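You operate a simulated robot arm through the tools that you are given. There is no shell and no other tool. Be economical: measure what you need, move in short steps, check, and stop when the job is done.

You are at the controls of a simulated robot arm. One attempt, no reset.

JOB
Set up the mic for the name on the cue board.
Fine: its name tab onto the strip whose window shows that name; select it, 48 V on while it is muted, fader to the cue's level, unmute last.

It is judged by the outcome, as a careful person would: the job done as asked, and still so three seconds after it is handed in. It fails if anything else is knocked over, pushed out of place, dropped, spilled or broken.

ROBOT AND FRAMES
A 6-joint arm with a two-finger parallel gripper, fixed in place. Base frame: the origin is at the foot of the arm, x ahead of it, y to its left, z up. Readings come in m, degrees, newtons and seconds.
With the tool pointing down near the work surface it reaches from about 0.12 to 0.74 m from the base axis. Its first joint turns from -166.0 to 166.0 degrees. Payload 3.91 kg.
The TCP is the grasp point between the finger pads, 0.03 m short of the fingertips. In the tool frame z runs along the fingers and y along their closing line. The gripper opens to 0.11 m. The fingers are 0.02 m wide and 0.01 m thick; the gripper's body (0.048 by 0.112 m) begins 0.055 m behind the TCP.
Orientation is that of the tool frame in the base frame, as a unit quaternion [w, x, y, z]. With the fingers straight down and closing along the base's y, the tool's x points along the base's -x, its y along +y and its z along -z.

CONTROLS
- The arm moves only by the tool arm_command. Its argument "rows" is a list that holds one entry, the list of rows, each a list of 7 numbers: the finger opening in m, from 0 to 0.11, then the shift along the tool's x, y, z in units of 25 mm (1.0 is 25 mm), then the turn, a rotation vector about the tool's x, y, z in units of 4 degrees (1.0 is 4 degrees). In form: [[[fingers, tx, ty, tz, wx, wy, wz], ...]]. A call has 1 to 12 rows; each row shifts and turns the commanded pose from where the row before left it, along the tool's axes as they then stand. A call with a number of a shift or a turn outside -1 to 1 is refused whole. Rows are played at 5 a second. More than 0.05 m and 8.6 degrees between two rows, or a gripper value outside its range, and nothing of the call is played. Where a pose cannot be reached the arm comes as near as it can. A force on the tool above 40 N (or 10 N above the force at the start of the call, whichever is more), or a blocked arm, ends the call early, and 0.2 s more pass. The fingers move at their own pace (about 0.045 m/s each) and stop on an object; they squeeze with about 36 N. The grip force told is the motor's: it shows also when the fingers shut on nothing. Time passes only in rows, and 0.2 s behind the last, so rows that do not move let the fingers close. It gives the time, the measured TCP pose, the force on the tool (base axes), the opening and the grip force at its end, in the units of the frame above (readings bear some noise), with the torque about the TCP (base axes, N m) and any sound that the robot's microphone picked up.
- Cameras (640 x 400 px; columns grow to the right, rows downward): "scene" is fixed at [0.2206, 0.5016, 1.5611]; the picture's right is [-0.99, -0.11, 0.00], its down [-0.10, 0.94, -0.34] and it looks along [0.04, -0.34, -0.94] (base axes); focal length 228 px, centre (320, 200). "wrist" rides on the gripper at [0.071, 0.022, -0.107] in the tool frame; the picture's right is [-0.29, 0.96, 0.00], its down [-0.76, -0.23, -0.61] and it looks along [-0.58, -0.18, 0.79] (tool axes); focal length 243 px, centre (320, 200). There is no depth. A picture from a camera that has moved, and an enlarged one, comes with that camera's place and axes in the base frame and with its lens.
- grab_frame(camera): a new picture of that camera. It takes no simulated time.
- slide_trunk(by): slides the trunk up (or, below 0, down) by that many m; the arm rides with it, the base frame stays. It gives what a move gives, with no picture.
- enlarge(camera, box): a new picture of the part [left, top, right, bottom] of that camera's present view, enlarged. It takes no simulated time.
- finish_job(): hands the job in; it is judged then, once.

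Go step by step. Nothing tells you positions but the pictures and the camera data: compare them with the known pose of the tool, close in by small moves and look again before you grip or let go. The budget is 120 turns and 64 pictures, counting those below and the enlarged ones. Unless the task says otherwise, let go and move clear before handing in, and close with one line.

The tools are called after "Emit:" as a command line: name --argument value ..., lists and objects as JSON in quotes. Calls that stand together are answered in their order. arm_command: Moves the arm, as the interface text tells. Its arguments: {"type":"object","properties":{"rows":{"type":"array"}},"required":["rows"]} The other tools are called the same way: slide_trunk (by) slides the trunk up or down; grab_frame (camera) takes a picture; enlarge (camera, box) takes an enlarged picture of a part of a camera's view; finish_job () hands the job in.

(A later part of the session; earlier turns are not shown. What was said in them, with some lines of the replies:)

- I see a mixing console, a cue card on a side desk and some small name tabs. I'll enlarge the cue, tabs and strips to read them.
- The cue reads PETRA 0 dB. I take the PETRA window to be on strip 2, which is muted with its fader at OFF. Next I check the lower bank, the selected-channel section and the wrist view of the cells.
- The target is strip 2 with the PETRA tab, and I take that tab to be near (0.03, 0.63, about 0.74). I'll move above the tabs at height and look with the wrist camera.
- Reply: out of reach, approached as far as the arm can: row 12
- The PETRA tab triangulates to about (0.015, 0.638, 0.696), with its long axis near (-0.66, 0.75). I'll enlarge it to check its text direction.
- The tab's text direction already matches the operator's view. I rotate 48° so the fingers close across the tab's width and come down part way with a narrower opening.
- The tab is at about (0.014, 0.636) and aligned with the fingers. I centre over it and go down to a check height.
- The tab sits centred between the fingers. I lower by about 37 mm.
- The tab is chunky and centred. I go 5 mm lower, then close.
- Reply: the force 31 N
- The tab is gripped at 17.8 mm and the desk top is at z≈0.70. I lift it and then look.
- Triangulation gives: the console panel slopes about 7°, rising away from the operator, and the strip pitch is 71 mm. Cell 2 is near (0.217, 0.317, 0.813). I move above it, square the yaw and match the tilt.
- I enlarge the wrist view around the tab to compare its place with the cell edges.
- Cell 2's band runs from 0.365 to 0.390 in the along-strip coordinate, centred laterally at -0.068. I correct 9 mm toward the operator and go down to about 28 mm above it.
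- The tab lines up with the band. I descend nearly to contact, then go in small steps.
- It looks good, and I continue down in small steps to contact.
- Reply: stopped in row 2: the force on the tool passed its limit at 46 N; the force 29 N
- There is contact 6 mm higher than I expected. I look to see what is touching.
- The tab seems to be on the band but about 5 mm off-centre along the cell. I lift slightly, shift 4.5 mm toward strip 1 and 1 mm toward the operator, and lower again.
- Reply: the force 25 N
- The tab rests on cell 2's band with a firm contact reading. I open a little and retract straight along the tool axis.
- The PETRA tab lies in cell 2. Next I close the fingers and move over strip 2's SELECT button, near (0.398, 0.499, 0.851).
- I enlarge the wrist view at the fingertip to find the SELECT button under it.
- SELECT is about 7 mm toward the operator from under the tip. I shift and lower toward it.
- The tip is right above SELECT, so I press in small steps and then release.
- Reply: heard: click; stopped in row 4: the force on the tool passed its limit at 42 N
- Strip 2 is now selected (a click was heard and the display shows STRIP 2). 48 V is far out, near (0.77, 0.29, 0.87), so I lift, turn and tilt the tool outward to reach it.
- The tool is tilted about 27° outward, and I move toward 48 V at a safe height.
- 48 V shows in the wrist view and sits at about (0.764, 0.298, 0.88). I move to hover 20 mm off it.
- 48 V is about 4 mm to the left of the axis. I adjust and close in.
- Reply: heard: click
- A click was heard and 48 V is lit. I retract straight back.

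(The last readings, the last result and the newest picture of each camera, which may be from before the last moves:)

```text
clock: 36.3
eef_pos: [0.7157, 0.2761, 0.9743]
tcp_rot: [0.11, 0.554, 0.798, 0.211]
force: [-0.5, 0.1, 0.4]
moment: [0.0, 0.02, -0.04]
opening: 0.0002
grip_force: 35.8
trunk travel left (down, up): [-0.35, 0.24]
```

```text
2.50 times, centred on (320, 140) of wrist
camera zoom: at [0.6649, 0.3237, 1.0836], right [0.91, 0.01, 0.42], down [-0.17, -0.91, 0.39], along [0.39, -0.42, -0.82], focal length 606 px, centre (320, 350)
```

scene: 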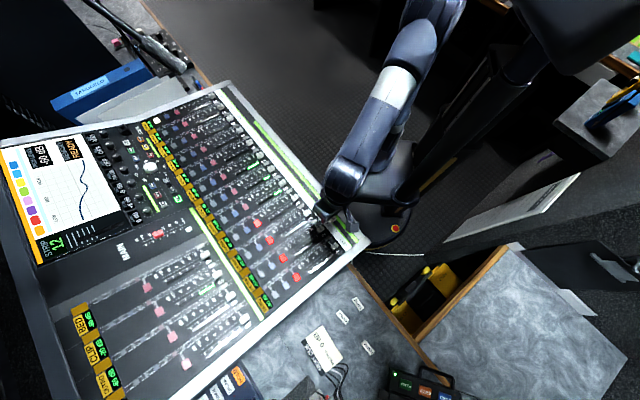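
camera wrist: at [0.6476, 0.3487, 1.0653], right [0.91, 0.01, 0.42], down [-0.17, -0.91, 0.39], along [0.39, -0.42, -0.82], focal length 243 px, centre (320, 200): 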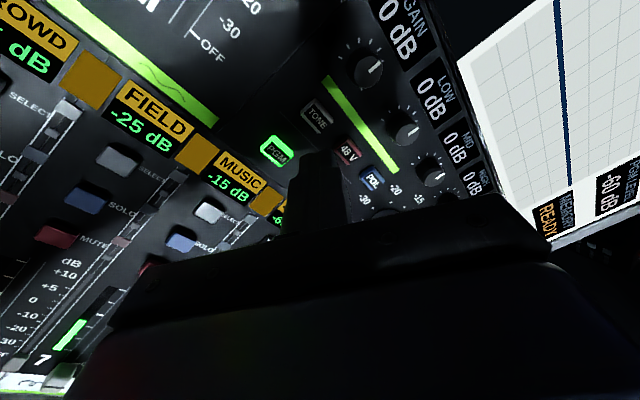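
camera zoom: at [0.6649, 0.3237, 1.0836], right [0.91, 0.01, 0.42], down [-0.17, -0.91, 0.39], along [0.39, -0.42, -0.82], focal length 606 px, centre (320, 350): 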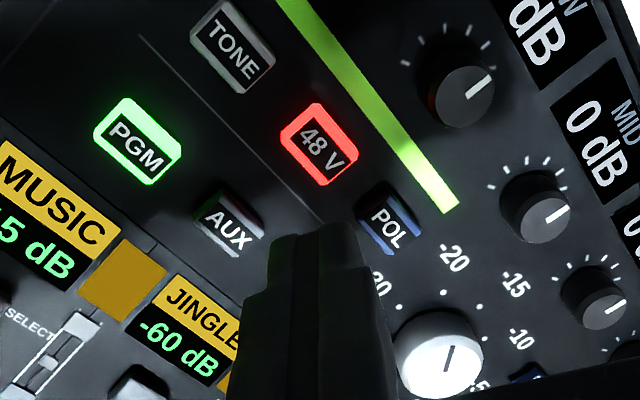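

48 V is latched on. I move back over the channel faders, then level the tool to the panel and turn it so the fingers straddle fader 2 sideways.

Emit:
arm_command --rows '[[[0.0, 0.86, -1, -0.478, 0, 0, 0], [0.0, 0.86, -1, -0.478, 0, 0, 0], [0.0, 0.86, -1, -0.478, 0, 0, 0], [0.0, 0.86, -1, -0.478, 0, 0, 0], [0.0, 0.86, -1, -0.478, 0, 0, 0], [0.0, 0.86, -1, -0.478, 0, 0, 0], [0.0, 0.86, -1, -0.478, 0, 0, 0], [0.0, 0.86, -1, -0.478, 0, 0, 0], [0.0, 0.86, -1, -0.478, 0, 0, 0], [0.0, 0.86, -1, -0.478, 0, 0, 0], [0.0, 0.86, -1, -0.478, 0, 0, 0], [0.0, 0.86, -1, -0.478, 0, 0, 0]]]'

Emit:
arm_command --rows '[[[0.05, 0, 0, 0, 1, 0, 0], [0.05, 0, 0, 0, 1, 0, 0], [0.05, 0, 0, 0, 1, 0, 0], [0.05, 0, 0, 0, 1, 0, 0], [0.05, 0, 0, 0, 1, 0, 0], [0.05, 0, 0, 0, 0, 0, -1], [0.05, 0, 0, 0, 0, 0, -1], [0.05, 0, 0, 0, 0, 0, -1], [0.05, 0, 0, 0, 0, 0, -1], [0.05, 0, 0, 0, 0, 0, -1], [0.05, 0, 0, 0, 0, 0, -1], [0.05, 0, 0, 0, 0, 0, -1]]]'

Emit:
arm_command --rows '[[[0.05, 0, 0, 0, 0, 0, -1], [0.05, 0, 0, 0, 0, 0, -1], [0.05, 0, 0, 0, 0, 0, -1], [0.05, 0, 0, 0, 0, 0, -1], [0.05, 0, 0, 0, 0, 0, -1], [0.05, 0, 0, 0, 0, 0, -1], [0.05, 0, 0, 0, 0, 0, -1], [0.05, 0, 0, 0, 0, 0, -1], [0.05, 0, 0, 0, 0, 0, -1], [0.05, 0, 0, 0, 0, 0, -1], [0.05, 0, 0, 0, 0, 0, -1], [0.05, 0, 0, 0, 0, 0, -1]]]'

Emit:
arm_command --rows '[[[0.05, 0, 0, 0, 0, 0, -1], [0.05, 0, 0, 0, 0, 0, -1], [0.05, 0, 0, 0, 0, 0, -1], [0.05, 0, 0, 0, 0, 0, -1], [0.05, 0, 0, 0, 0, 0, -1], [0.05, 0, 0, 0, 0, 0, -1], [0.05, 0, 0, 0, 0, 0, -1], [0.05, 0, 0, 0, 0, 0, -1], [0.05, 0, 0, 0, 0, 0, -1], [0.05, 0, 0, 0, 0, 0, 0]]]'

```text
clock: 38.9
eef_pos: [0.3107, 0.3953, 0.9777]
tcp_rot: [0.11, 0.554, 0.797, 0.212]
force: [-0.4, 0.5, 0.3]
moment: [-0.02, -0.02, 0.0]
opening: 0.0001
grip_force: 35.4
trunk travel left (down, up): [-0.35, 0.24]
```

```text
clock: 41.5
eef_pos: [0.3129, 0.3942, 0.9778]
tcp_rot: [0.027, 0.349, 0.935, 0.065]
force: [-0.9, -0.3, -1.0]
moment: [0.02, -0.03, -0.02]
opening: 0.05
grip_force: 0.0
trunk travel left (down, up): [-0.35, 0.24]
```

```text
clock: 44.1
eef_pos: [0.3127, 0.3939, 0.9782]
tcp_rot: [0.053, -0.062, 0.995, 0.05]
force: [0.3, -0.5, 0.2]
moment: [-0.01, -0.01, -0.01]
opening: 0.0499
grip_force: 0.1
trunk travel left (down, up): [-0.35, 0.24]
```

```text
clock: 46.3
eef_pos: [0.3122, 0.3934, 0.9776]
tcp_rot: [0.064, -0.366, 0.928, 0.03]
force: [0.2, -0.2, -0.3]
moment: [0.0, -0.02, 0.03]
opening: 0.0499
grip_force: 0.1
trunk travel left (down, up): [-0.35, 0.24]
```

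The tool is now panel-normal with the fingers closing across the strip. I move above fader 2's cap.

Emit:
arm_command --rows '[[[0.05, 0.82, 0.077, 0, 0, 0, 0], [0.05, 0.82, 0.077, 0.4, 0, 0, 0], [0.05, 0.82, 0.077, 0.5, 0, 0, 0], [0.05, 0.82, 0.077, 0.5, 0, 0, 0], [0.05, 0.82, 0.077, 0.5, 0, 0, -0.5], [0.05, 0, 0, 0, 0, 0, 0]]]'

Emit:
grab_frame --camera "wrist"

```text
clock: 47.7
eef_pos: [0.2357, 0.3361, 0.9182]
tcp_rot: [0.065, -0.383, 0.921, 0.029]
force: [-1.3, 0.4, -0.1]
moment: [-0.01, -0.02, 0.02]
opening: 0.0499
grip_force: 0.0
trunk travel left (down, up): [-0.35, 0.24]
```

```text
26 pictures are left
camera wrist: at [0.1611, 0.291, 1.0147], right [-0.48, 0.88, 0.04], down [0.64, 0.31, 0.71], along [0.61, 0.37, -0.7], focal length 243 px, centre (320, 200)
```

wrist: 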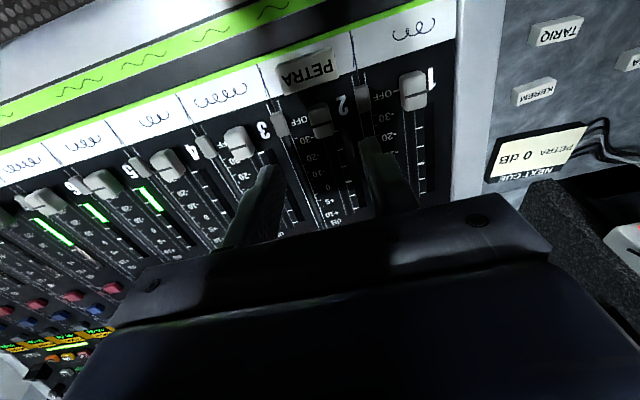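

I enlarge to refine the cap's place under the fingers.

Emit:
enlarge --camera "wrist" --box '[220, 40, 460, 240]'

```text
2.00 times, centred on (340, 140) of wrist
camera zoom: at [0.1611, 0.291, 1.0147], right [-0.48, 0.88, 0.04], down [0.64, 0.31, 0.71], along [0.61, 0.37, -0.7], focal length 485 px, centre (280, 320)
```

zoom: 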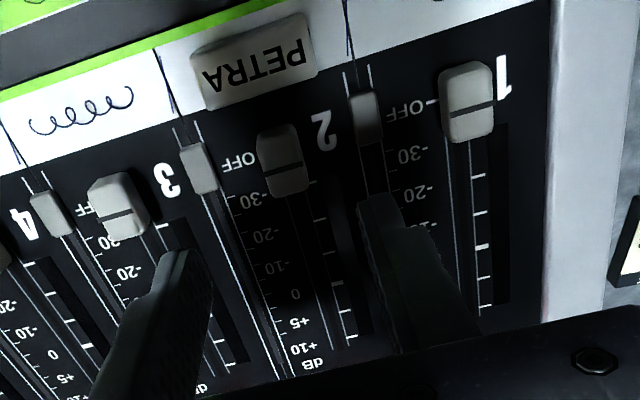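

I narrow the fingers, shift 9 mm toward the operator and lower halfway.

Emit:
arm_command --rows '[[[0.035, 0.36, 0.06, 0, 0, 0, 0], [0.035, 0, 0, 0.6, 0, 0, 0], [0.035, 0, 0, 0.6, 0, 0, 0], [0.035, 0, 0, 0, 0, 0, 0]]]'

Emit:
enlarge --camera "wrist" --box '[220, 60, 420, 220]'

```text
clock: 48.7
eef_pos: [0.2325, 0.3342, 0.8848]
tcp_rot: [0.065, -0.383, 0.921, 0.029]
force: [0.2, 0.2, -0.4]
moment: [-0.01, 0.0, -0.02]
opening: 0.035
grip_force: 0.0
trunk travel left (down, up): [-0.35, 0.24]
```

```text
2.50 times, centred on (320, 140) of wrist
camera zoom: at [0.1563, 0.2885, 0.9823], right [-0.48, 0.88, 0.04], down [0.64, 0.31, 0.71], along [0.61, 0.37, -0.7], focal length 606 px, centre (320, 350)
```

zoom: 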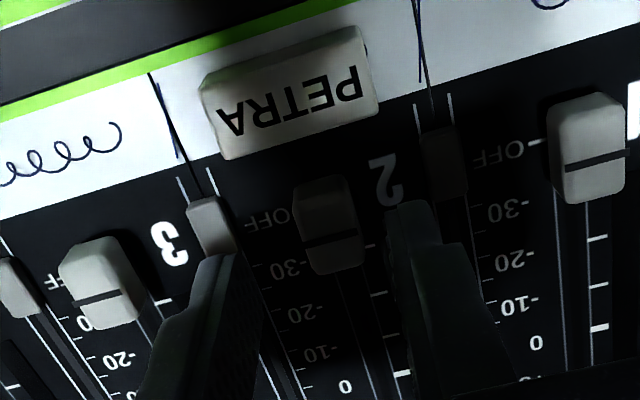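

I nudge 2 mm right and 3 mm toward the operator, then lower to straddle the cap.

Emit:
arm_command --rows '[[[0.035, 0.12, 0.08, 0, 0, 0, 0], [0.035, 0, 0, 0.5, 0, 0, 0], [0.035, 0, 0, 0.4, 0, 0, 0], [0.035, 0, 0, 0, 0, 0, 0]]]'

Emit:
enlarge --camera "wrist" --box '[220, 80, 420, 240]'

```text
clock: 49.7
eef_pos: [0.2314, 0.3345, 0.8632]
tcp_rot: [0.065, -0.383, 0.921, 0.028]
force: [-0.8, -0.7, 0.4]
moment: [-0.01, -0.01, -0.01]
opening: 0.0347
grip_force: 0.0
trunk travel left (down, up): [-0.35, 0.24]
```

```text
2.50 times, centred on (320, 160) of wrist
camera zoom: at [0.1555, 0.2889, 0.9587], right [-0.48, 0.88, 0.04], down [0.64, 0.31, 0.71], along [0.61, 0.37, -0.7], focal length 606 px, centre (320, 300)
```

zoom: 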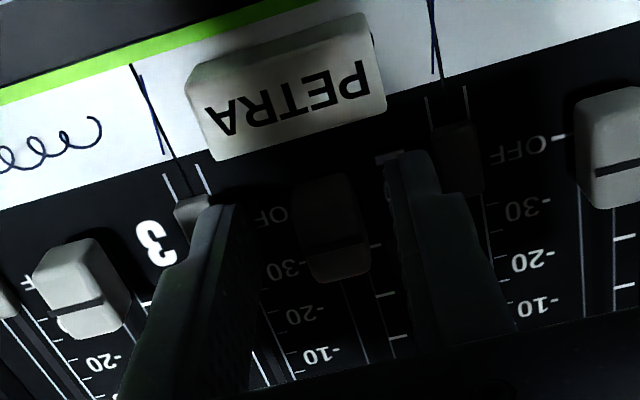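

I shift 2.5 mm right, lower 4 mm more, and close gently on the cap.

Emit:
arm_command --rows '[[[0.035, 0, 0.1, 0, 0, 0, 0], [0.035, 0, 0, 0.15, 0, 0, 0], [0.035, 0, 0, 0, 0, 0, 0]]]'

Emit:
arm_command --rows '[[[0.0, 0, 0, 0, 0, 0, 0], [0.0, 0, 0, 0, 0, 0, 0], [0.0, 0, 0, 0, 0, 0, 0]]]'

Emit:
enlarge --camera "wrist" --box '[220, 80, 420, 240]'

```text
clock: 50.5
eef_pos: [0.2295, 0.3394, 0.8589]
tcp_rot: [0.065, -0.382, 0.921, 0.029]
force: [-0.7, 0.4, -0.4]
moment: [0.0, 0.01, 0.03]
opening: 0.035
grip_force: 0.1
trunk travel left (down, up): [-0.35, 0.24]
```

```text
clock: 51.3
eef_pos: [0.2302, 0.3356, 0.859]
tcp_rot: [0.064, -0.383, 0.921, 0.029]
force: [7.9, -7.9, -0.4]
moment: [-0.14, -0.56, -0.16]
opening: 0.0159
grip_force: 45.1
trunk travel left (down, up): [-0.35, 0.24]
```

```text
2.50 times, centred on (320, 160) of wrist
camera zoom: at [0.155, 0.2904, 0.955], right [-0.47, 0.88, 0.04], down [0.64, 0.31, 0.71], along [0.61, 0.36, -0.7], focal length 606 px, centre (320, 300)
```

zoom: 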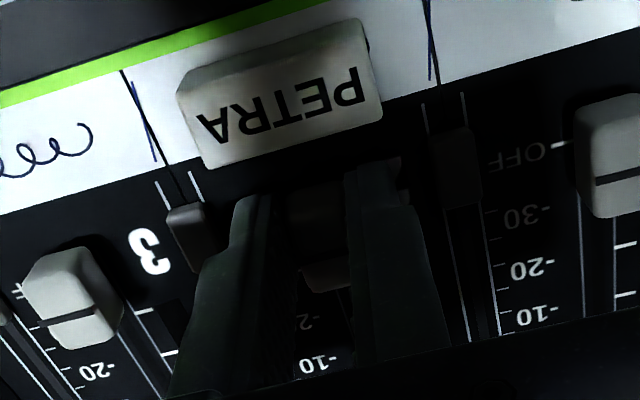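

The cap is gripped at 15.9 mm with a small side load. I relieve 2 mm sideways, then push it up the strip by 50 mm and read the display.

Emit:
arm_command --rows '[[[0.0, 0, -0.08, 0, 0, 0, 0], [0.0, -0.3, 0, 0, 0, 0, 0], [0.0, -0.4, 0, 0, 0, 0, 0], [0.0, -0.4, 0, 0, 0, 0, 0], [0.0, -0.4, 0, 0, 0, 0, 0], [0.0, -0.4, 0, 0, 0, 0, 0], [0.0, 0, 0, 0, 0, 0, 0]]]'

Emit:
enlarge --camera "scene" --box '[220, 200, 340, 300]'

```text
clock: 52.9
eef_pos: [0.264, 0.3705, 0.8662]
tcp_rot: [0.063, -0.382, 0.921, 0.029]
force: [-2.4, 6.0, -22.7]
moment: [-0.81, 0.81, -0.07]
opening: 0.016
grip_force: 45.0
trunk travel left (down, up): [-0.35, 0.24]
```

```text
4.00 times, centred on (280, 250) of scene
camera zoom: at [0.2206, 0.5016, 1.5611], right [-0.99, -0.11, 0.0], down [-0.1, 0.94, -0.34], along [0.04, -0.34, -0.94], focal length 913 px, centre (480, 0)
```

zoom: 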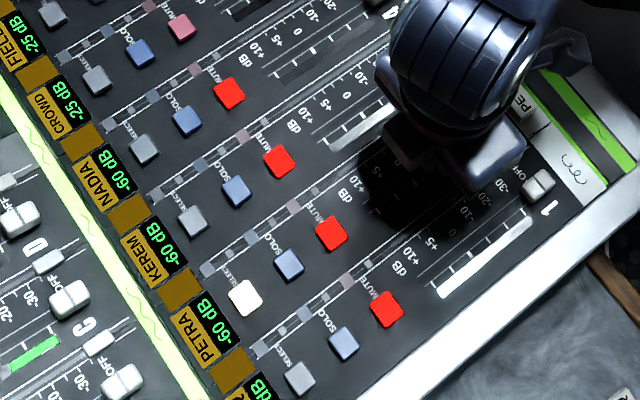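

The window still reads -60 and there's a downward pull on the tool. I check whether the cap moved.

Emit:
grab_frame --camera "wrist"

```text
20 pictures are left
camera wrist: at [0.1895, 0.3249, 0.9622], right [-0.48, 0.88, 0.04], down [0.64, 0.31, 0.71], along [0.61, 0.36, -0.71], focal length 243 px, centre (320, 200)
```

wrist: 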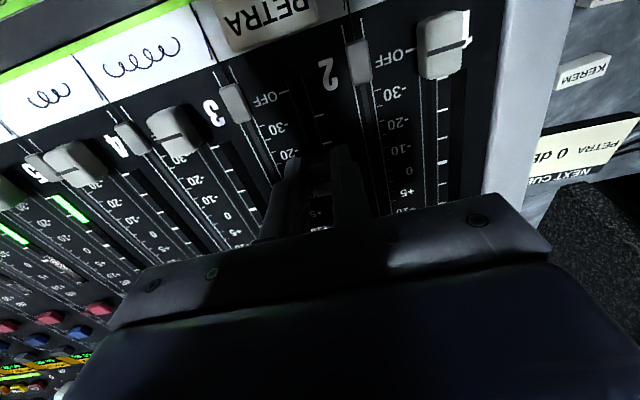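

The cap did travel (it is gone from OFF). I relieve the vertical load, wait a moment and look at the windows again.

Emit:
arm_command --rows '[[[0.0, 0, 0, 0.06, 0, 0, 0], [0.0, 0, 0, 0, 0, 0, 0], [0.0, 0, 0, 0, 0, 0, 0]]]'

Emit:
enlarge --camera "scene" --box '[225, 220, 315, 300]'

Emit:
enlarge --camera "wrist" --box '[240, 80, 440, 240]'

```text
clock: 53.7
eef_pos: [0.2645, 0.3707, 0.8666]
tcp_rot: [0.065, -0.383, 0.921, 0.029]
force: [-4.1, 6.1, -1.1]
moment: [-0.8, 0.79, -0.11]
opening: 0.0159
grip_force: 45.3
trunk travel left (down, up): [-0.35, 0.24]
```

```text
5.00 times, centred on (270, 260) of scene
camera zoom: at [0.2206, 0.5016, 1.5611], right [-0.99, -0.11, 0.0], down [-0.1, 0.94, -0.34], along [0.04, -0.34, -0.94], focal length 1141 px, centre (570, -100)
```

zoom: 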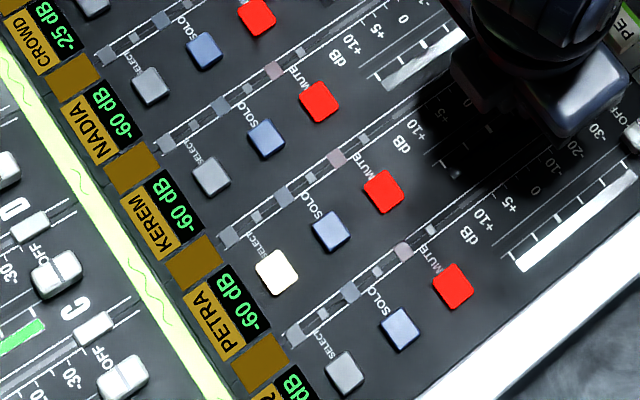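

```text
2.50 times, centred on (340, 160) of wrist
camera zoom: at [0.1889, 0.324, 0.9618], right [-0.48, 0.88, 0.05], down [0.63, 0.31, 0.71], along [0.61, 0.37, -0.7], focal length 606 px, centre (270, 300)
```

zoom: 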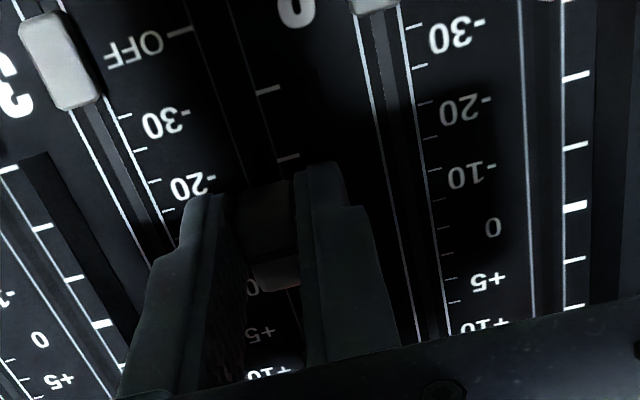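

The window hasn't changed, so I'll work from the scale. 0 dB lies about 72 mm from OFF and I've gone 49 mm, so I move 23 mm more.

Emit:
arm_command --rows '[[[0.0, -0.3, 0, 0.01, 0, 0, 0], [0.0, -0.3, 0, 0.01, 0, 0, 0], [0.0, -0.3, 0, 0.01, 0, 0, 0], [0.0, 0, 0, 0, 0, 0, 0], [0.0, 0, 0, 0, 0, 0, 0]]]'

Emit:
enlarge --camera "wrist" --box '[240, 80, 440, 240]'

Emit:
enlarge --camera "scene" --box '[225, 220, 315, 300]'

```text
clock: 54.9
eef_pos: [0.2799, 0.3853, 0.8673]
tcp_rot: [0.068, -0.383, 0.921, 0.03]
force: [-9.2, 4.3, 34.3]
moment: [0.35, -0.27, -0.06]
opening: 0.0159
grip_force: 45.1
trunk travel left (down, up): [-0.35, 0.24]
```

```text
2.50 times, centred on (340, 160) of wrist
camera zoom: at [0.2035, 0.3385, 0.9643], right [-0.48, 0.88, 0.05], down [0.63, 0.3, 0.71], along [0.61, 0.37, -0.7], focal length 606 px, centre (270, 300)
```

zoom: 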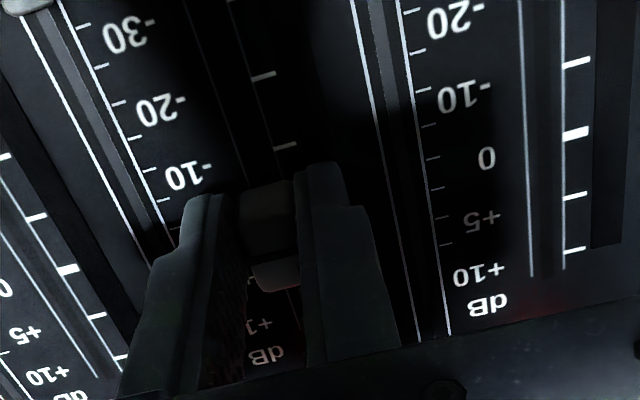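

```text
5.00 times, centred on (270, 260) of scene
camera zoom: at [0.2206, 0.5016, 1.5611], right [-0.99, -0.11, 0.0], down [-0.1, 0.94, -0.34], along [0.04, -0.34, -0.94], focal length 1141 px, centre (570, -100)
```

zoom: 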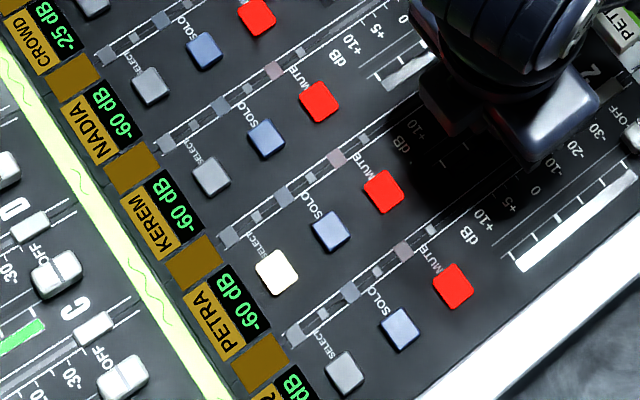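

I release the cap and lift clear to read the line on it against the scale.

Emit:
arm_command --rows '[[[0.0, 0, 0, -0.05, 0, 0, 0], [0.03, 0, 0, 0, 0, 0, 0], [0.03, 0, 0, 0, 0, 0, 0], [0.03, 0, 0, -0.5, 0, 0, 0], [0.03, 0, 0, -1, 0, 0, 0], [0.03, 0, 0, -1, 0, 0, 0], [0.03, 0.3, 0, -0.4, 0, 0, 0], [0.03, 0, 0, 0, 0, 0, 0]]]'

Emit:
enlarge --camera "wrist" --box '[240, 60, 440, 220]'

Emit:
enlarge --camera "scene" --box '[225, 200, 345, 300]'

```text
clock: 56.7
eef_pos: [0.2693, 0.3724, 0.9373]
tcp_rot: [0.065, -0.382, 0.921, 0.028]
force: [1.4, -0.9, -0.3]
moment: [0.01, 0.03, -0.02]
opening: 0.0303
grip_force: 0.1
trunk travel left (down, up): [-0.35, 0.24]
```

```text
2.50 times, centred on (340, 140) of wrist
camera zoom: at [0.1933, 0.3256, 1.0343], right [-0.48, 0.88, 0.04], down [0.64, 0.31, 0.71], along [0.61, 0.37, -0.7], focal length 606 px, centre (270, 350)
```

zoom: 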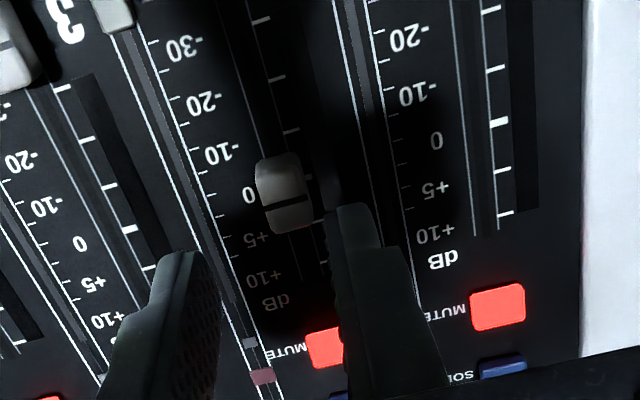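

```text
4.00 times, centred on (285, 250) of scene
camera zoom: at [0.2206, 0.5016, 1.5611], right [-0.99, -0.11, 0.0], down [-0.1, 0.94, -0.34], along [0.04, -0.34, -0.94], focal length 913 px, centre (460, 0)
```

zoom: 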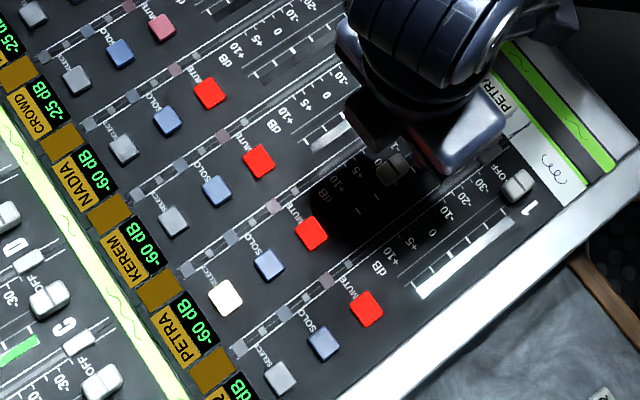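

The cap sits about at 0 but maybe 2–3 mm short. I move the arm aside for an unobstructed, enlarged scene view.

Emit:
arm_command --rows '[[[0.03, 0, 1, -0.3, 0, 0, 0], [0.03, 0, 1, 0, 0, 0, 0], [0.03, 0, 1, 0, 0, 0, 0], [0.03, 0, 1, 0, 0, 0, 0], [0.03, 0, 1, 0, 0, 0, 0], [0.03, 0, 1, 0, 0, 0, 0], [0.03, 0, 1, 0, 0, 0, 0]]]'

Emit:
enlarge --camera "scene" --box '[285, 210, 335, 260]'

```text
clock: 58.3
eef_pos: [0.1439, 0.494, 0.9434]
tcp_rot: [0.065, -0.382, 0.921, 0.029]
force: [0.1, -0.5, -0.3]
moment: [0.0, 0.01, 0.01]
opening: 0.03
grip_force: 0.1
trunk travel left (down, up): [-0.35, 0.24]
```

```text
8.00 times, centred on (310, 235) of scene
camera zoom: at [0.2206, 0.5016, 1.5611], right [-0.99, -0.11, 0.0], down [-0.1, 0.94, -0.34], along [0.04, -0.34, -0.94], focal length 1826 px, centre (400, -80)
```

zoom: 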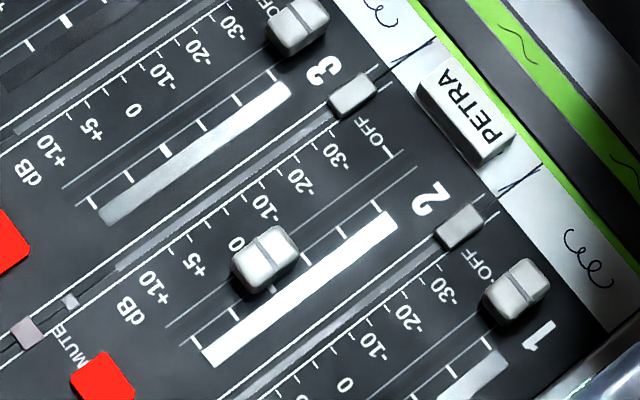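

It is very clear at this zoom. One tighter view should let me measure the remaining offset.

Emit:
enlarge --camera "scene" --box '[288, 225, 316, 245]'

Emit:
enlarge --camera "scene" --box '[312, 230, 344, 255]'

```text
16.00 times, centred on (302, 235) of scene
camera zoom: at [0.2206, 0.5016, 1.5611], right [-0.99, -0.11, 0.0], down [-0.1, 0.94, -0.34], along [0.04, -0.34, -0.94], focal length 3652 px, centre (608, -360)
```

zoom: 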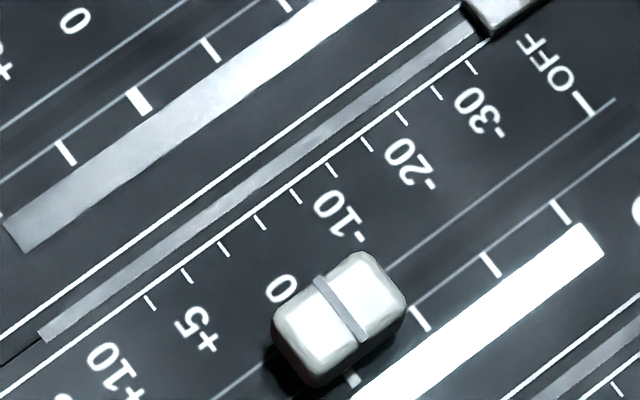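

```text
16.00 times, centred on (328, 242) of scene
camera zoom: at [0.2206, 0.5016, 1.5611], right [-0.99, -0.11, 0.0], down [-0.1, 0.94, -0.34], along [0.04, -0.34, -0.94], focal length 3652 px, centre (192, -480)
```

zoom: 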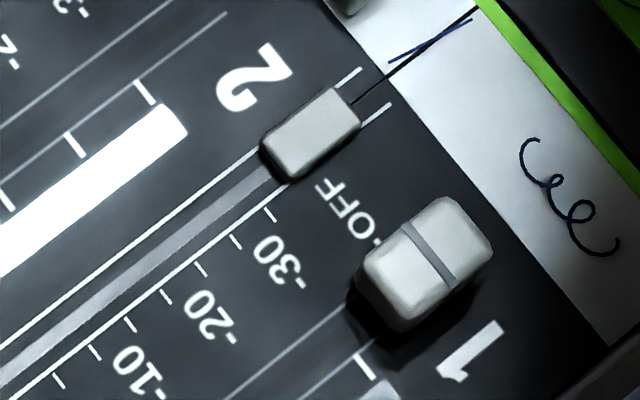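

The cap reads about 0.5–1 mm short of 0 dB. I return along the same path, regrip the cap and add a 1 mm nudge.

Emit:
arm_command --rows '[[[0.03, 0, -1, 0, 0, 0, 0], [0.03, 0, -1, 0, 0, 0, 0], [0.03, 0, -1, 0, 0, 0, 0], [0.03, 0, -1, 0, 0, 0, 0], [0.03, 0, -1, 0, 0, 0, 0], [0.03, 0, -1, 0, 0, 0, 0], [0.03, 0, -1, 0.3, 0, 0, 0], [0.03, -0.3, 0, 0.4, 0, 0, 0], [0.03, 0, 0, 1, 0, 0, 0], [0.03, 0, 0, 0, 0, 0, 0]]]'

Emit:
enlarge --camera "wrist" --box '[220, 60, 420, 220]'

```text
clock: 60.5
eef_pos: [0.2768, 0.3829, 0.9058]
tcp_rot: [0.065, -0.382, 0.921, 0.028]
force: [-0.4, -0.8, 0.1]
moment: [-0.01, 0.0, -0.02]
opening: 0.0302
grip_force: 0.2
trunk travel left (down, up): [-0.35, 0.24]
```

```text
2.50 times, centred on (320, 140) of wrist
camera zoom: at [0.2022, 0.3376, 1.0023], right [-0.48, 0.88, 0.04], down [0.64, 0.31, 0.71], along [0.61, 0.37, -0.7], focal length 606 px, centre (320, 350)
```

zoom: 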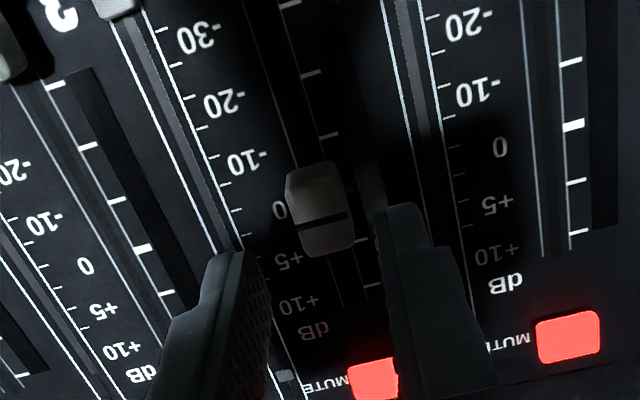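

It's aligned over the cap. I lower, grip, nudge 1 mm up-strip, then release and lift.

Emit:
arm_command --rows '[[[0.03, 0, 0, 0.7, 0, 0, 0], [0.03, 0, 0, 0.7, 0, 0, 0], [0.03, 0, 0, 0.05, 0, 0, 0], [0.0, 0, 0, 0, 0, 0, 0], [0.0, 0, 0, 0, 0, 0, 0], [0.0, 0, 0, 0, 0, 0, 0]]]'

Emit:
arm_command --rows '[[[0.0, -0.045, 0, 0, 0, 0, 0], [0.0, 0, 0, 0, 0, 0, 0], [0.0, 0, 0, 0, 0, 0, 0]]]'

```text
clock: 61.9
eef_pos: [0.2804, 0.3859, 0.8706]
tcp_rot: [0.066, -0.383, 0.921, 0.029]
force: [0.6, -2.3, -3.2]
moment: [0.36, -0.55, -0.13]
opening: 0.0156
grip_force: 45.3
trunk travel left (down, up): [-0.35, 0.24]
```

```text
clock: 62.7
eef_pos: [0.281, 0.3867, 0.8715]
tcp_rot: [0.065, -0.382, 0.921, 0.029]
force: [-1.9, 1.9, 1.9]
moment: [-0.41, 0.34, -0.11]
opening: 0.0157
grip_force: 45.3
trunk travel left (down, up): [-0.35, 0.24]
```

The cap moved about 1 mm. I release, lift, close the fingers and hover over strip 2's MUTE.

Emit:
arm_command --rows '[[[0.03, 0, 0, 0, 0, 0, 0], [0.03, 0, 0, 0, 0, 0, 0], [0.03, 0, 0, -0.6, 0, 0, 0], [0.03, 0, 0, -0.8, 0, 0, 0], [0.03, 0, 0, -0.8, 0, 0, 0], [0.0, -0.8, 0, 0, 0, 0, 0], [0.0, -0.8, 0, 0.3, 0, 0, 0], [0.0, -0.8, 0, 0.3, 0, 0, 0], [0.0, -0.7, 0, 0.3, 0, 0, 0], [0.0, 0, 0, 0, 0, 0, 0]]]'

Emit:
enlarge --camera "wrist" --box '[220, 40, 420, 220]'

```text
clock: 64.9
eef_pos: [0.331, 0.4374, 0.9119]
tcp_rot: [0.064, -0.383, 0.921, 0.029]
force: [-0.3, -0.4, 0.4]
moment: [0.0, -0.01, 0.02]
opening: 0.0
grip_force: 35.6
trunk travel left (down, up): [-0.35, 0.24]
```

```text
2.22 times, centred on (320, 130) of wrist
camera zoom: at [0.2565, 0.392, 1.0079], right [-0.48, 0.88, 0.04], down [0.64, 0.31, 0.71], along [0.61, 0.37, -0.7], focal length 539 px, centre (320, 356)
```

zoom: 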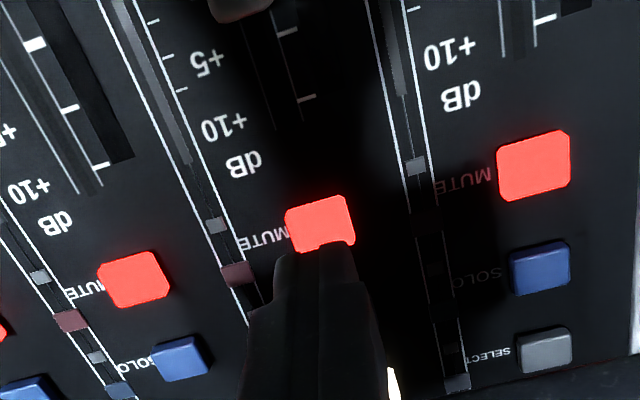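

MUTE is centred under the tip. First I come down to just above it.

Emit:
arm_command --rows '[[[0.0, 0, 0, 0.5, 0, 0, 0], [0.0, 0, 0, 0.5, 0, 0, 0], [0.0, 0, 0, 0, 0, 0, 0]]]'

Emit:
arm_command --rows '[[[0.0, 0, 0, 0.15, 0, 0, 0], [0.0, 0, 0, 0, 0, 0, 0]]]'

```text
clock: 65.7
eef_pos: [0.3326, 0.4407, 0.8865]
tcp_rot: [0.065, -0.382, 0.921, 0.029]
force: [-0.9, 0.1, -0.3]
moment: [-0.02, 0.01, 0.01]
opening: 0.0
grip_force: 35.9
trunk travel left (down, up): [-0.35, 0.24]
```

```text
clock: 66.3
eef_pos: [0.3343, 0.4409, 0.8821]
tcp_rot: [0.065, -0.383, 0.921, 0.028]
force: [-0.1, -0.1, 0.8]
moment: [-0.02, 0.0, -0.03]
opening: 0.0
grip_force: 35.9
trunk travel left (down, up): [-0.35, 0.24]
```

No contact yet, so I keep going down in small steps until it clicks.

Emit:
arm_command --rows '[[[0.0, 0, 0, 0.1, 0, 0, 0], [0.0, 0, 0, 0, 0, 0, 0]]]'

```text
clock: 66.9
eef_pos: [0.3339, 0.4429, 0.8825]
tcp_rot: [0.064, -0.383, 0.921, 0.029]
force: [-0.2, -0.2, 0.2]
moment: [0.03, 0.02, 0.01]
opening: 0.0002
grip_force: 35.9
trunk travel left (down, up): [-0.35, 0.24]
```

Emit:
arm_command --rows '[[[0.0, 0, 0, 0.1, 0, 0, 0], [0.0, 0, 0, 0, 0, 0, 0]]]'

```text
clock: 67.5
eef_pos: [0.3353, 0.4405, 0.8798]
tcp_rot: [0.065, -0.382, 0.921, 0.029]
force: [-0.4, 0.2, 1.2]
moment: [-0.01, 0.04, 0.02]
opening: 0.0
grip_force: 36.1
trunk travel left (down, up): [-0.35, 0.24]
```

There's still no contact, so I step down again.

Emit:
arm_command --rows '[[[0.0, 0, 0, 0.1, 0, 0, 0], [0.0, 0, 0, 0, 0, 0, 0]]]'

```text
clock: 68.1
eef_pos: [0.3349, 0.4413, 0.8775]
tcp_rot: [0.065, -0.383, 0.921, 0.029]
force: [-1.2, -0.6, 5.0]
moment: [-0.02, 0.02, -0.02]
opening: 0.0
grip_force: 35.8
trunk travel left (down, up): [-0.35, 0.24]
heard: click
```

A click, so I retract and move the arm aside to check everything.

Emit:
arm_command --rows '[[[0.0, 0, 0, -0.5, 0, 0, 0], [0.0, 0, 0, -1, 0, 0, 0], [0.0, 0, 0, -1, 0, 0, 0], [0.0, 0, 1, -0.5, 0, 0, 0], [0.0, 0, 1, 0, 0, 0, 0], [0.0, 0, 1, 0, 0, 0, 0], [0.0, 0.5, 1, 0, 0, 0, 0], [0.0, 0.5, 1, 0, 0, 0, 0], [0.0, 0.5, 1, 0, 0, 0, 0], [0.0, 0.5, 1, 0, 0, 0, 0], [0.0, 0.5, 1, 0, 0, 0, 0]]]'

Emit:
enlarge --camera "scene" --box '[225, 205, 345, 295]'

Emit:
enlarge --camera "scene" --box '[0, 80, 240, 270]'

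```text
clock: 70.5
eef_pos: [0.1439, 0.5304, 0.9449]
tcp_rot: [0.065, -0.383, 0.921, 0.029]
force: [0.3, -0.1, -0.3]
moment: [0.01, 0.04, -0.02]
opening: 0.0003
grip_force: 36.3
trunk travel left (down, up): [-0.35, 0.24]
```

```text
4.44 times, centred on (285, 250) of scene
camera zoom: at [0.2206, 0.5016, 1.5611], right [-0.99, -0.11, 0.0], down [-0.1, 0.94, -0.34], along [0.04, -0.34, -0.94], focal length 1014 px, centre (476, -22)
```

zoom: 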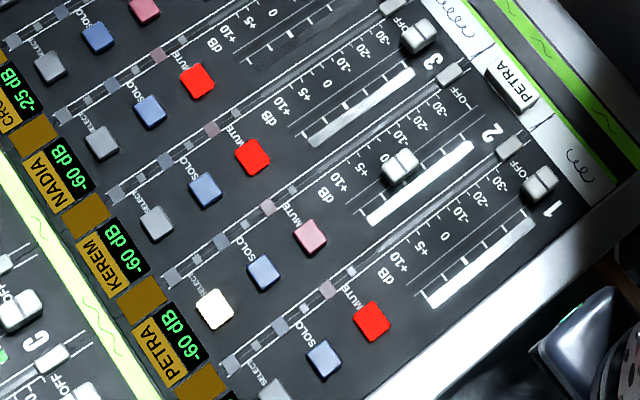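

```text
2.11 times, centred on (120, 175) of scene
camera zoom: at [0.2206, 0.5016, 1.5611], right [-0.99, -0.11, 0.0], down [-0.1, 0.94, -0.34], along [0.04, -0.34, -0.94], focal length 480 px, centre (741, 253)
```

zoom: 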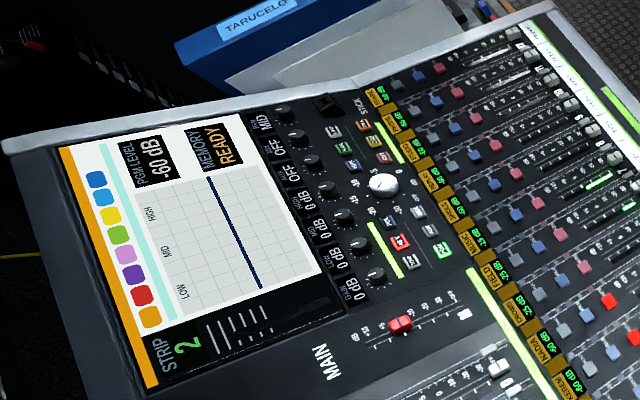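

Strip 2 is unmuted and selected with 48 V on, and the dB windows look like signal meters, not fader levels. I do one last tight check of the fader.

Emit:
enlarge --camera "scene" --box '[288, 225, 316, 245]'

```text
16.00 times, centred on (302, 235) of scene
camera zoom: at [0.2206, 0.5016, 1.5611], right [-0.99, -0.11, 0.0], down [-0.1, 0.94, -0.34], along [0.04, -0.34, -0.94], focal length 3652 px, centre (608, -360)
```

zoom: 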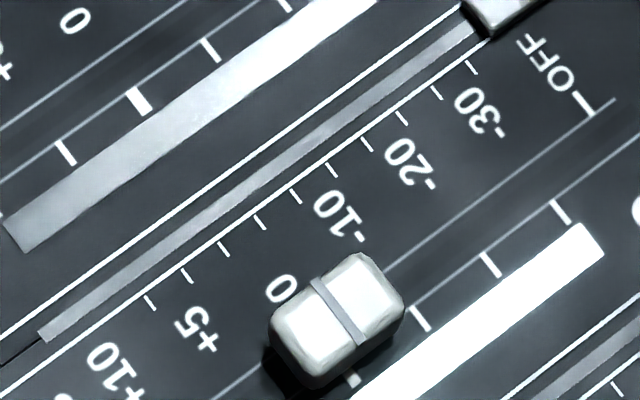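

The cue asked for PETRA at 0 dB, and the fader line now sits within about half a millimetre of 0. The tab is in cell 2, the arm is clear, and I hand in.

Emit:
finish_job

```text
The job is handed in.
```

I set up PETRA on strip 2: name tab in place, strip selected, 48 V switched on while it was muted, fader at 0 dB by the printed scale (the strip's window stayed at -60 dB, so it didn't confirm the level), and unmuted last.
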